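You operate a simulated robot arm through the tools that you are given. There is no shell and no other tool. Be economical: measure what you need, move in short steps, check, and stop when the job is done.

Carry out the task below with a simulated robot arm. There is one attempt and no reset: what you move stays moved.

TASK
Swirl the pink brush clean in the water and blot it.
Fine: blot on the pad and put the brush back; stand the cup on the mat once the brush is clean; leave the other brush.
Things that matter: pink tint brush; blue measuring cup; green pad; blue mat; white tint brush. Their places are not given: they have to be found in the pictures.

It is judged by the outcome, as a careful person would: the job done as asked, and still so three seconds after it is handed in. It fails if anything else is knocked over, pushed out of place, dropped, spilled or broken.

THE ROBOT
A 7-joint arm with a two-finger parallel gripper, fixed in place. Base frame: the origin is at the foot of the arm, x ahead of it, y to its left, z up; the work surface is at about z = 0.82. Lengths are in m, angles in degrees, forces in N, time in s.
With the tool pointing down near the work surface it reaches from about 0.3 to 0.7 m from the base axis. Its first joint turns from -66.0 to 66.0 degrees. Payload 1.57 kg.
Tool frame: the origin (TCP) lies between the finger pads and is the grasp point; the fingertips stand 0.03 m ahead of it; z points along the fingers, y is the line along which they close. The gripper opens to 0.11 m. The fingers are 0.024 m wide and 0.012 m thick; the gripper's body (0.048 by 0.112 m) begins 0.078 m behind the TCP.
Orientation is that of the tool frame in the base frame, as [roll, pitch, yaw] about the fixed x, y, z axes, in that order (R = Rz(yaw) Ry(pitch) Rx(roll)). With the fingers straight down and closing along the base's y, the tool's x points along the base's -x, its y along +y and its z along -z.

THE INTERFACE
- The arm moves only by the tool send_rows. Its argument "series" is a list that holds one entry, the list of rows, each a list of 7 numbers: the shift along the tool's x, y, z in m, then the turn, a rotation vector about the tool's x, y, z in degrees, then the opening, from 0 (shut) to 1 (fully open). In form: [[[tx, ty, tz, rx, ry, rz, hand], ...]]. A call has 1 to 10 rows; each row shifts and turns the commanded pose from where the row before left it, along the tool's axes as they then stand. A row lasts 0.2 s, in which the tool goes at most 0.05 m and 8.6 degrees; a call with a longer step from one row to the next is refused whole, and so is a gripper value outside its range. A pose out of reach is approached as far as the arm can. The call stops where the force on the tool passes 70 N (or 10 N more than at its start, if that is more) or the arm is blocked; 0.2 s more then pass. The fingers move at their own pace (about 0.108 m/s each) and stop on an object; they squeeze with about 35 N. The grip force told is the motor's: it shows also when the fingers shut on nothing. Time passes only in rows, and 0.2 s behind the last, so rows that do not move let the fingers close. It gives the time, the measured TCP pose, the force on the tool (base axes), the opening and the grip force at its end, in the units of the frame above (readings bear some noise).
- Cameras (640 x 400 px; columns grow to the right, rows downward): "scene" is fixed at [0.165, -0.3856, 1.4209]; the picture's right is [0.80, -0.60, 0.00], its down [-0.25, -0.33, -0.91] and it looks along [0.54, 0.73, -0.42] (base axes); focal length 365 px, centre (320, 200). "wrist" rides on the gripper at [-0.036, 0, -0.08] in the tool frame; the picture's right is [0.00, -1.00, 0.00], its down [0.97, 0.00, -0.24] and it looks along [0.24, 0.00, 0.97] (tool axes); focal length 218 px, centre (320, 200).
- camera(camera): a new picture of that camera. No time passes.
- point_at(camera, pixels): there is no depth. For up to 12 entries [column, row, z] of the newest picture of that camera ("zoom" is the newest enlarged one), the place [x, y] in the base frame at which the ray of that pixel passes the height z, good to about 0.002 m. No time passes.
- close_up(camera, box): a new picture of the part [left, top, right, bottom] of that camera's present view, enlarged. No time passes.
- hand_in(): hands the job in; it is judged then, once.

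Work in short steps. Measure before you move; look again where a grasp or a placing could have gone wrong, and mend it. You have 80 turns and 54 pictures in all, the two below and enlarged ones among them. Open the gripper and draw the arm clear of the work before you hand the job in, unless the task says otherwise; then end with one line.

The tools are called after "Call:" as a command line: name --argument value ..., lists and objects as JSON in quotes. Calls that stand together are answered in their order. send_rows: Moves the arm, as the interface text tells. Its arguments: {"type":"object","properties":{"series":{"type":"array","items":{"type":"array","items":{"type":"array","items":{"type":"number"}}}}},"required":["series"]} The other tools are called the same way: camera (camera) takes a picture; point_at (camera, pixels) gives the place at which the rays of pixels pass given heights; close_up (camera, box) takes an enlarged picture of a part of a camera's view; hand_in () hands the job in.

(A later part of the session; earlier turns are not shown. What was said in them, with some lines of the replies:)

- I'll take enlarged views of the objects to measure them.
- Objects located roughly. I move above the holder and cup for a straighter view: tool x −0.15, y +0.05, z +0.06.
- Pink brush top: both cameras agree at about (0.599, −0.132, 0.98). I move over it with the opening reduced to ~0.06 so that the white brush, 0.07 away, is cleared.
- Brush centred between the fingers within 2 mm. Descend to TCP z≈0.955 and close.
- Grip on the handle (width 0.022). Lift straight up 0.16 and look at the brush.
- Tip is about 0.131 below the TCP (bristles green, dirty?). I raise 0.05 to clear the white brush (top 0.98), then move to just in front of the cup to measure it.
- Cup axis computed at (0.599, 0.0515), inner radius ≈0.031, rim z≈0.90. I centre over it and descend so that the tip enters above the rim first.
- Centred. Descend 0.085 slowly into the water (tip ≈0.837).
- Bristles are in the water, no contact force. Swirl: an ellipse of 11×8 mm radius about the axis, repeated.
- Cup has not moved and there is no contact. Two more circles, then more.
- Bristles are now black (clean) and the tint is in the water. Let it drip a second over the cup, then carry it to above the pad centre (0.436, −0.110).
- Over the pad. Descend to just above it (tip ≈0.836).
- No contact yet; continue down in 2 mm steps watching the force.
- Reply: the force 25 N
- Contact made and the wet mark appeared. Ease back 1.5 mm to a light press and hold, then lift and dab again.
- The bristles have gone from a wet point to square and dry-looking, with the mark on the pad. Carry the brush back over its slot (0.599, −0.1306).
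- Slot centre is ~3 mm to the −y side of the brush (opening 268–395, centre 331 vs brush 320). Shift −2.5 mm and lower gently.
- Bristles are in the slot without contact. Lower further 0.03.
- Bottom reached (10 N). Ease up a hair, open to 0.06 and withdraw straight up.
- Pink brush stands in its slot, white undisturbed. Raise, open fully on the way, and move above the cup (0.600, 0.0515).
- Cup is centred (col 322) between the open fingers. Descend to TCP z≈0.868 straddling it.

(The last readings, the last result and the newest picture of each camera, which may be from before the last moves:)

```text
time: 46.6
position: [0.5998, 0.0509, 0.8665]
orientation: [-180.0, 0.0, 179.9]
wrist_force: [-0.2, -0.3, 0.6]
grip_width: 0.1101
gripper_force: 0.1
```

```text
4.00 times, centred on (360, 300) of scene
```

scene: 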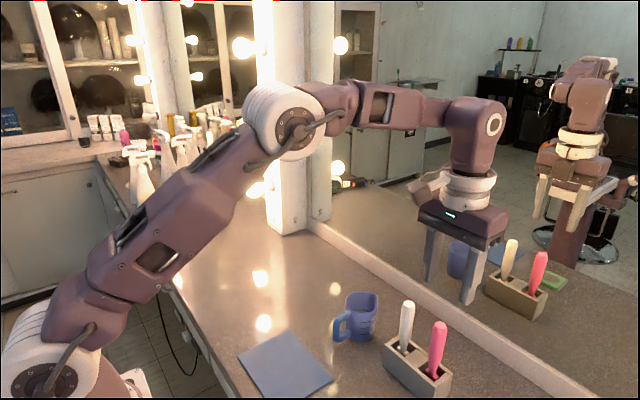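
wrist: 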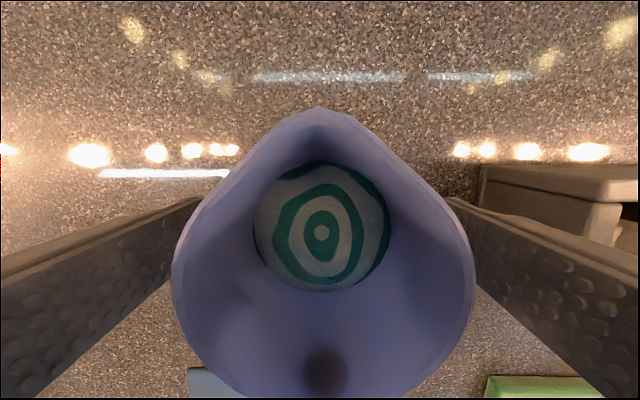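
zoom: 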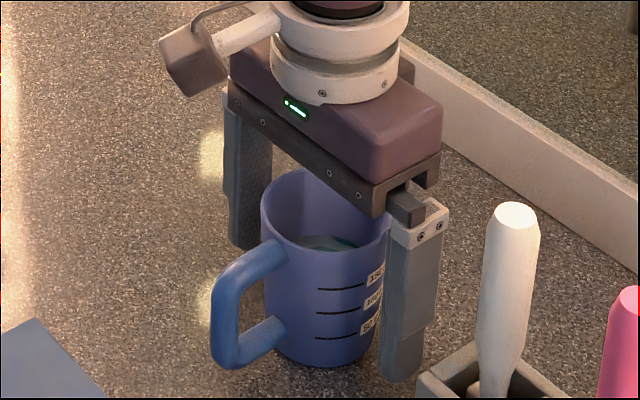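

Straddled evenly. Close on the cup.

Call:
send_rows --series '[[[0, 0, 0, 0, 0, 0, 0.8], [0, 0, 0, 0, 0, 0, 0.6], [0, 0, 0, 0, 0, 0, 0.5], [0, 0, 0, 0, 0, 0, 0], [0, 0, 0, 0, 0, 0, 0], [0, 0, 0, 0, 0, 0, 0]]]'

Call:
camera --camera "wrist"

```text
time: 48.0
position: [0.5997, 0.0527, 0.8686]
orientation: [180.0, 0.0, 179.9]
wrist_force: [-0.1, -0.8, -0.3]
grip_width: 0.0693
gripper_force: 34.9
```

```text
12 pictures are left
```

wrist: 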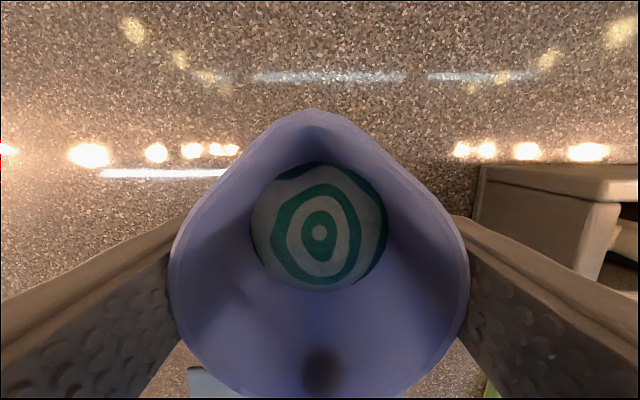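

Gripped at 0.069. Lift slowly 4 cm.

Call:
send_rows --series '[[[0, 0, -0.002, 0, 0, 0, 0], [0, 0, -0.004, 0, 0, 0, 0], [0, 0, -0.007, 0, 0, 0, 0], [0, 0, -0.009, 0, 0, 0, 0], [0, 0, -0.009, 0, 0, 0, 0], [0, 0, -0.006, 0, 0, 0, 0], [0, 0, -0.003, 0, 0, 0, 0], [0, 0, 0, 0, 0, 0, 0]]]'

Call:
close_up --camera "scene" --box '[280, 250, 440, 350]'

```text
time: 49.8
position: [0.5998, 0.0526, 0.9076]
orientation: [-180.0, 0.0, -179.9]
wrist_force: [0.1, 0.2, -1.7]
grip_width: 0.0697
gripper_force: 34.1
```

```text
4.00 times, centred on (360, 300) of scene
```

zoom: 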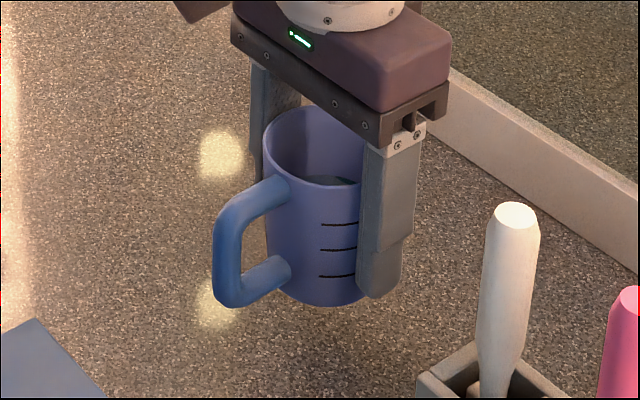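

Cup is up and level. Carry it slowly to above the mat centre (≈0.420, 0.070).

Call:
send_rows --series '[[[0.003, 0.0005, 0, 0, 0, 0, 0], [0.006, 0.001, 0, 0, 0, 0, 0], [0.009, 0.001, 0, 0, 0, 0, 0], [0.012, 0.001, 0, 0, 0, 0, 0], [0.012, 0.001, 0, 0, 0, 0, 0], [0.012, 0.001, 0, 0, 0, 0, 0], [0.012, 0.001, 0, 0, 0, 0, 0], [0.012, 0.001, 0, 0, 0, 0, 0], [0.012, 0.001, 0, 0, 0, 0, 0], [0.012, 0.001, 0, 0, 0, 0, 0]]]'

Call:
send_rows --series '[[[0.004, 0.001, 0, 0, 0, 0, 0], [0.01, 0.001, 0, 0, 0, 0, 0], [0.012, 0.001, 0, 0, 0, 0, 0], [0.012, 0.001, 0, 0, 0, 0, 0], [0.012, 0.001, 0, 0, 0, 0, 0], [0.012, 0.001, 0, 0, 0, 0, 0], [0.009, 0.001, 0, 0, 0, 0, 0], [0.005, 0.001, 0, 0, 0, 0, 0], [0.002, 0.0005, 0, 0, 0, 0, 0], [0, 0, 0, 0, 0, 0, 0]]]'

Call:
camera --camera "scene"

Call:
camera --camera "wrist"

```text
time: 52.0
position: [0.4983, 0.0612, 0.909]
orientation: [179.9, 0.0, 180.0]
wrist_force: [0.5, -0.6, -2.0]
grip_width: 0.0694
gripper_force: 35.1
```

```text
time: 54.2
position: [0.4201, 0.0703, 0.9088]
orientation: [180.0, 0.0, 180.0]
wrist_force: [0.7, -0.2, -2.6]
grip_width: 0.0696
gripper_force: 35.2
```

```text
10 pictures are left
```

scene: 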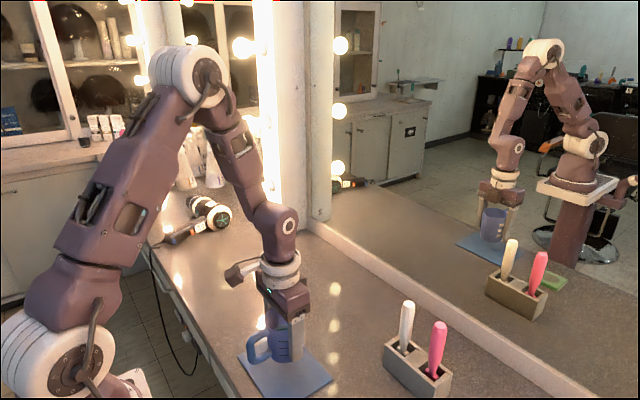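

```text
9 pictures are left
```

wrist: 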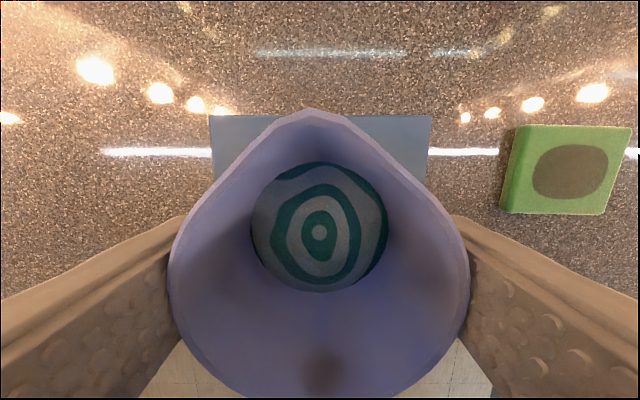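

Over the mat. Lower 3.3 cm slowly, then feel for contact.

Call:
send_rows --series '[[[0, 0, 0.003, 0, 0, 0, 0], [0, 0, 0.006, 0, 0, 0, 0], [0, 0, 0.008, 0, 0, 0, 0], [0, 0, 0.008, 0, 0, 0, 0], [0, 0, 0.005, 0, 0, 0, 0], [0, 0, 0.002, 0, 0, 0, 0], [0, 0, 0, 0, 0, 0, 0]]]'

Call:
send_rows --series '[[[0, 0, 0.001, 0, 0, 0, 0], [0, 0, 0, 0, 0, 0, 0]]]'

Call:
send_rows --series '[[[0, 0, 0.001, 0, 0, 0, 0], [0, 0, 0, 0, 0, 0, 0]]]'

```text
time: 55.8
position: [0.4194, 0.0703, 0.8766]
orientation: [179.9, 0.0, -179.9]
wrist_force: [-0.2, -0.2, -0.7]
grip_width: 0.0695
gripper_force: 35.0
```

```text
time: 56.4
position: [0.4203, 0.0712, 0.8755]
orientation: [180.0, 0.0, -180.0]
wrist_force: [-0.2, 0.1, -1.4]
grip_width: 0.0693
gripper_force: 34.9
```

```text
time: 57.0
position: [0.4195, 0.0708, 0.8735]
orientation: [-180.0, 0.0, 180.0]
wrist_force: [-0.9, -0.2, -0.7]
grip_width: 0.0694
gripper_force: 35.4
```

Call:
send_rows --series '[[[0, 0, 0.001, 0, 0, 0, 0], [0, 0, 0, 0, 0, 0, 0]]]'

Call:
send_rows --series '[[[0, 0, 0.0007, 0, 0, 0, 0], [0, 0, 0, 0, 0, 0, 0]]]'

```text
time: 57.6
position: [0.4194, 0.0706, 0.8736]
orientation: [-180.0, 0.0, 180.0]
wrist_force: [-0.5, -0.9, -2.3]
grip_width: 0.0692
gripper_force: 35.1
```

```text
time: 58.2
position: [0.4193, 0.0709, 0.8712]
orientation: [-179.9, 0.0, -179.9]
wrist_force: [-2.6, 1.9, 9.8]
grip_width: 0.0694
gripper_force: 35.0
```

Contact with the mat (≈10 N). Ease up slightly, open gently and fully, then withdraw straight up.

Call:
send_rows --series '[[[0, 0, -0.0006, 0, 0, 0, 0], [0, 0, 0, 0, 0, 0, 0.7], [0, 0, 0, 0, 0, 0, 1], [0, 0, 0, 0, 0, 0, 1], [0, 0, 0, 0, 0, 0, 1]]]'

Call:
camera --camera "wrist"

```text
time: 59.4
position: [0.4205, 0.0704, 0.8728]
orientation: [180.0, 0.0, 180.0]
wrist_force: [0.3, 0.2, 0.4]
grip_width: 0.11
gripper_force: 0.0
```

```text
8 pictures are left
```

wrist: 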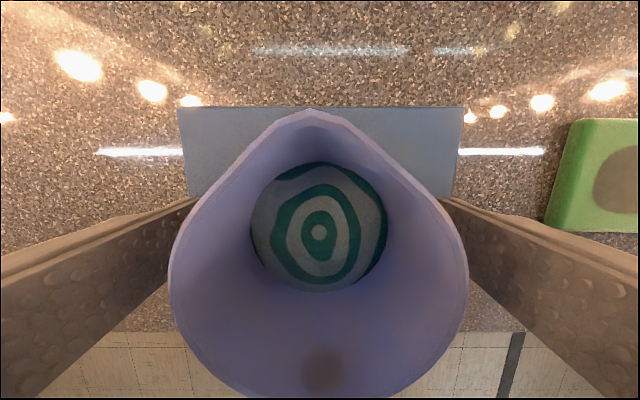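

Fingers are free on both sides; withdraw up.

Call:
send_rows --series '[[[0, 0, -0.02, 0, 0, 0, 1], [0, 0, -0.03, 0, 0, 0, 1], [0, 0, -0.04, 0, 0, 0, 1], [0, 0, -0.04, 0, 0, 0, 1], [0, 0, -0.04, 0, 0, 0, 1], [0, 0, -0.04, 0, 0, 0, 1], [0, 0, -0.04, 0, 0, 0, 1], [0, 0, -0.03, 0, 0, 0, 1], [0, 0, 0, 0, 0, 0, 1]]]'

Call:
camera --camera "scene"

Call:
camera --camera "wrist"

```text
time: 61.4
position: [0.4203, 0.0701, 1.155]
orientation: [180.0, 0.0, -179.9]
wrist_force: [0.2, -1.3, -1.4]
grip_width: 0.1097
gripper_force: 0.0
```

```text
7 pictures are left
```

scene: 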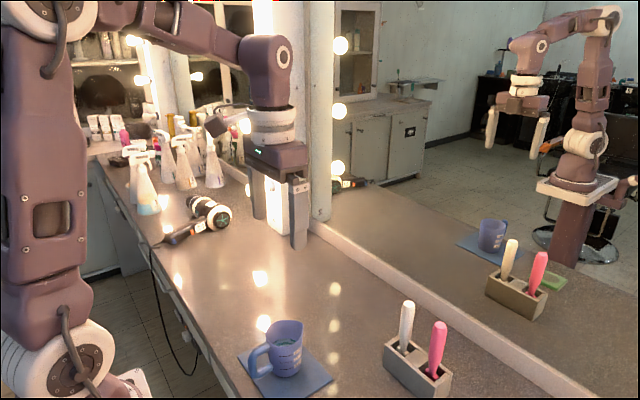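

```text
6 pictures are left
```

wrist: 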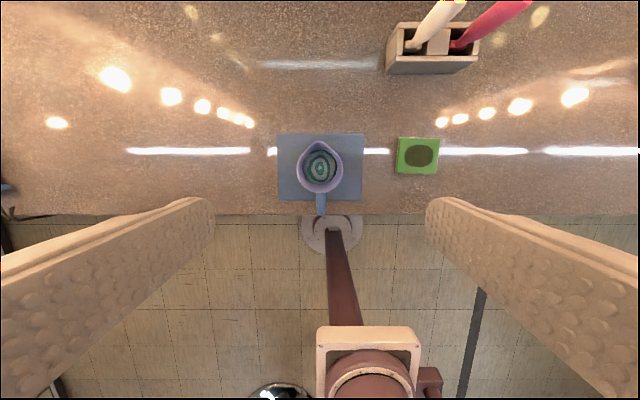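

The cup stands fully on the mat, both brushes are in the holder, the pad is in place with the blot mark, and the arm is clear. I hand the job in.

Call:
hand_in

```text
The job is handed in.
```

The pink brush was swirled clean, blotted on the green pad and put back in its slot; the cup now stands on the blue mat, and the white brush was not touched.
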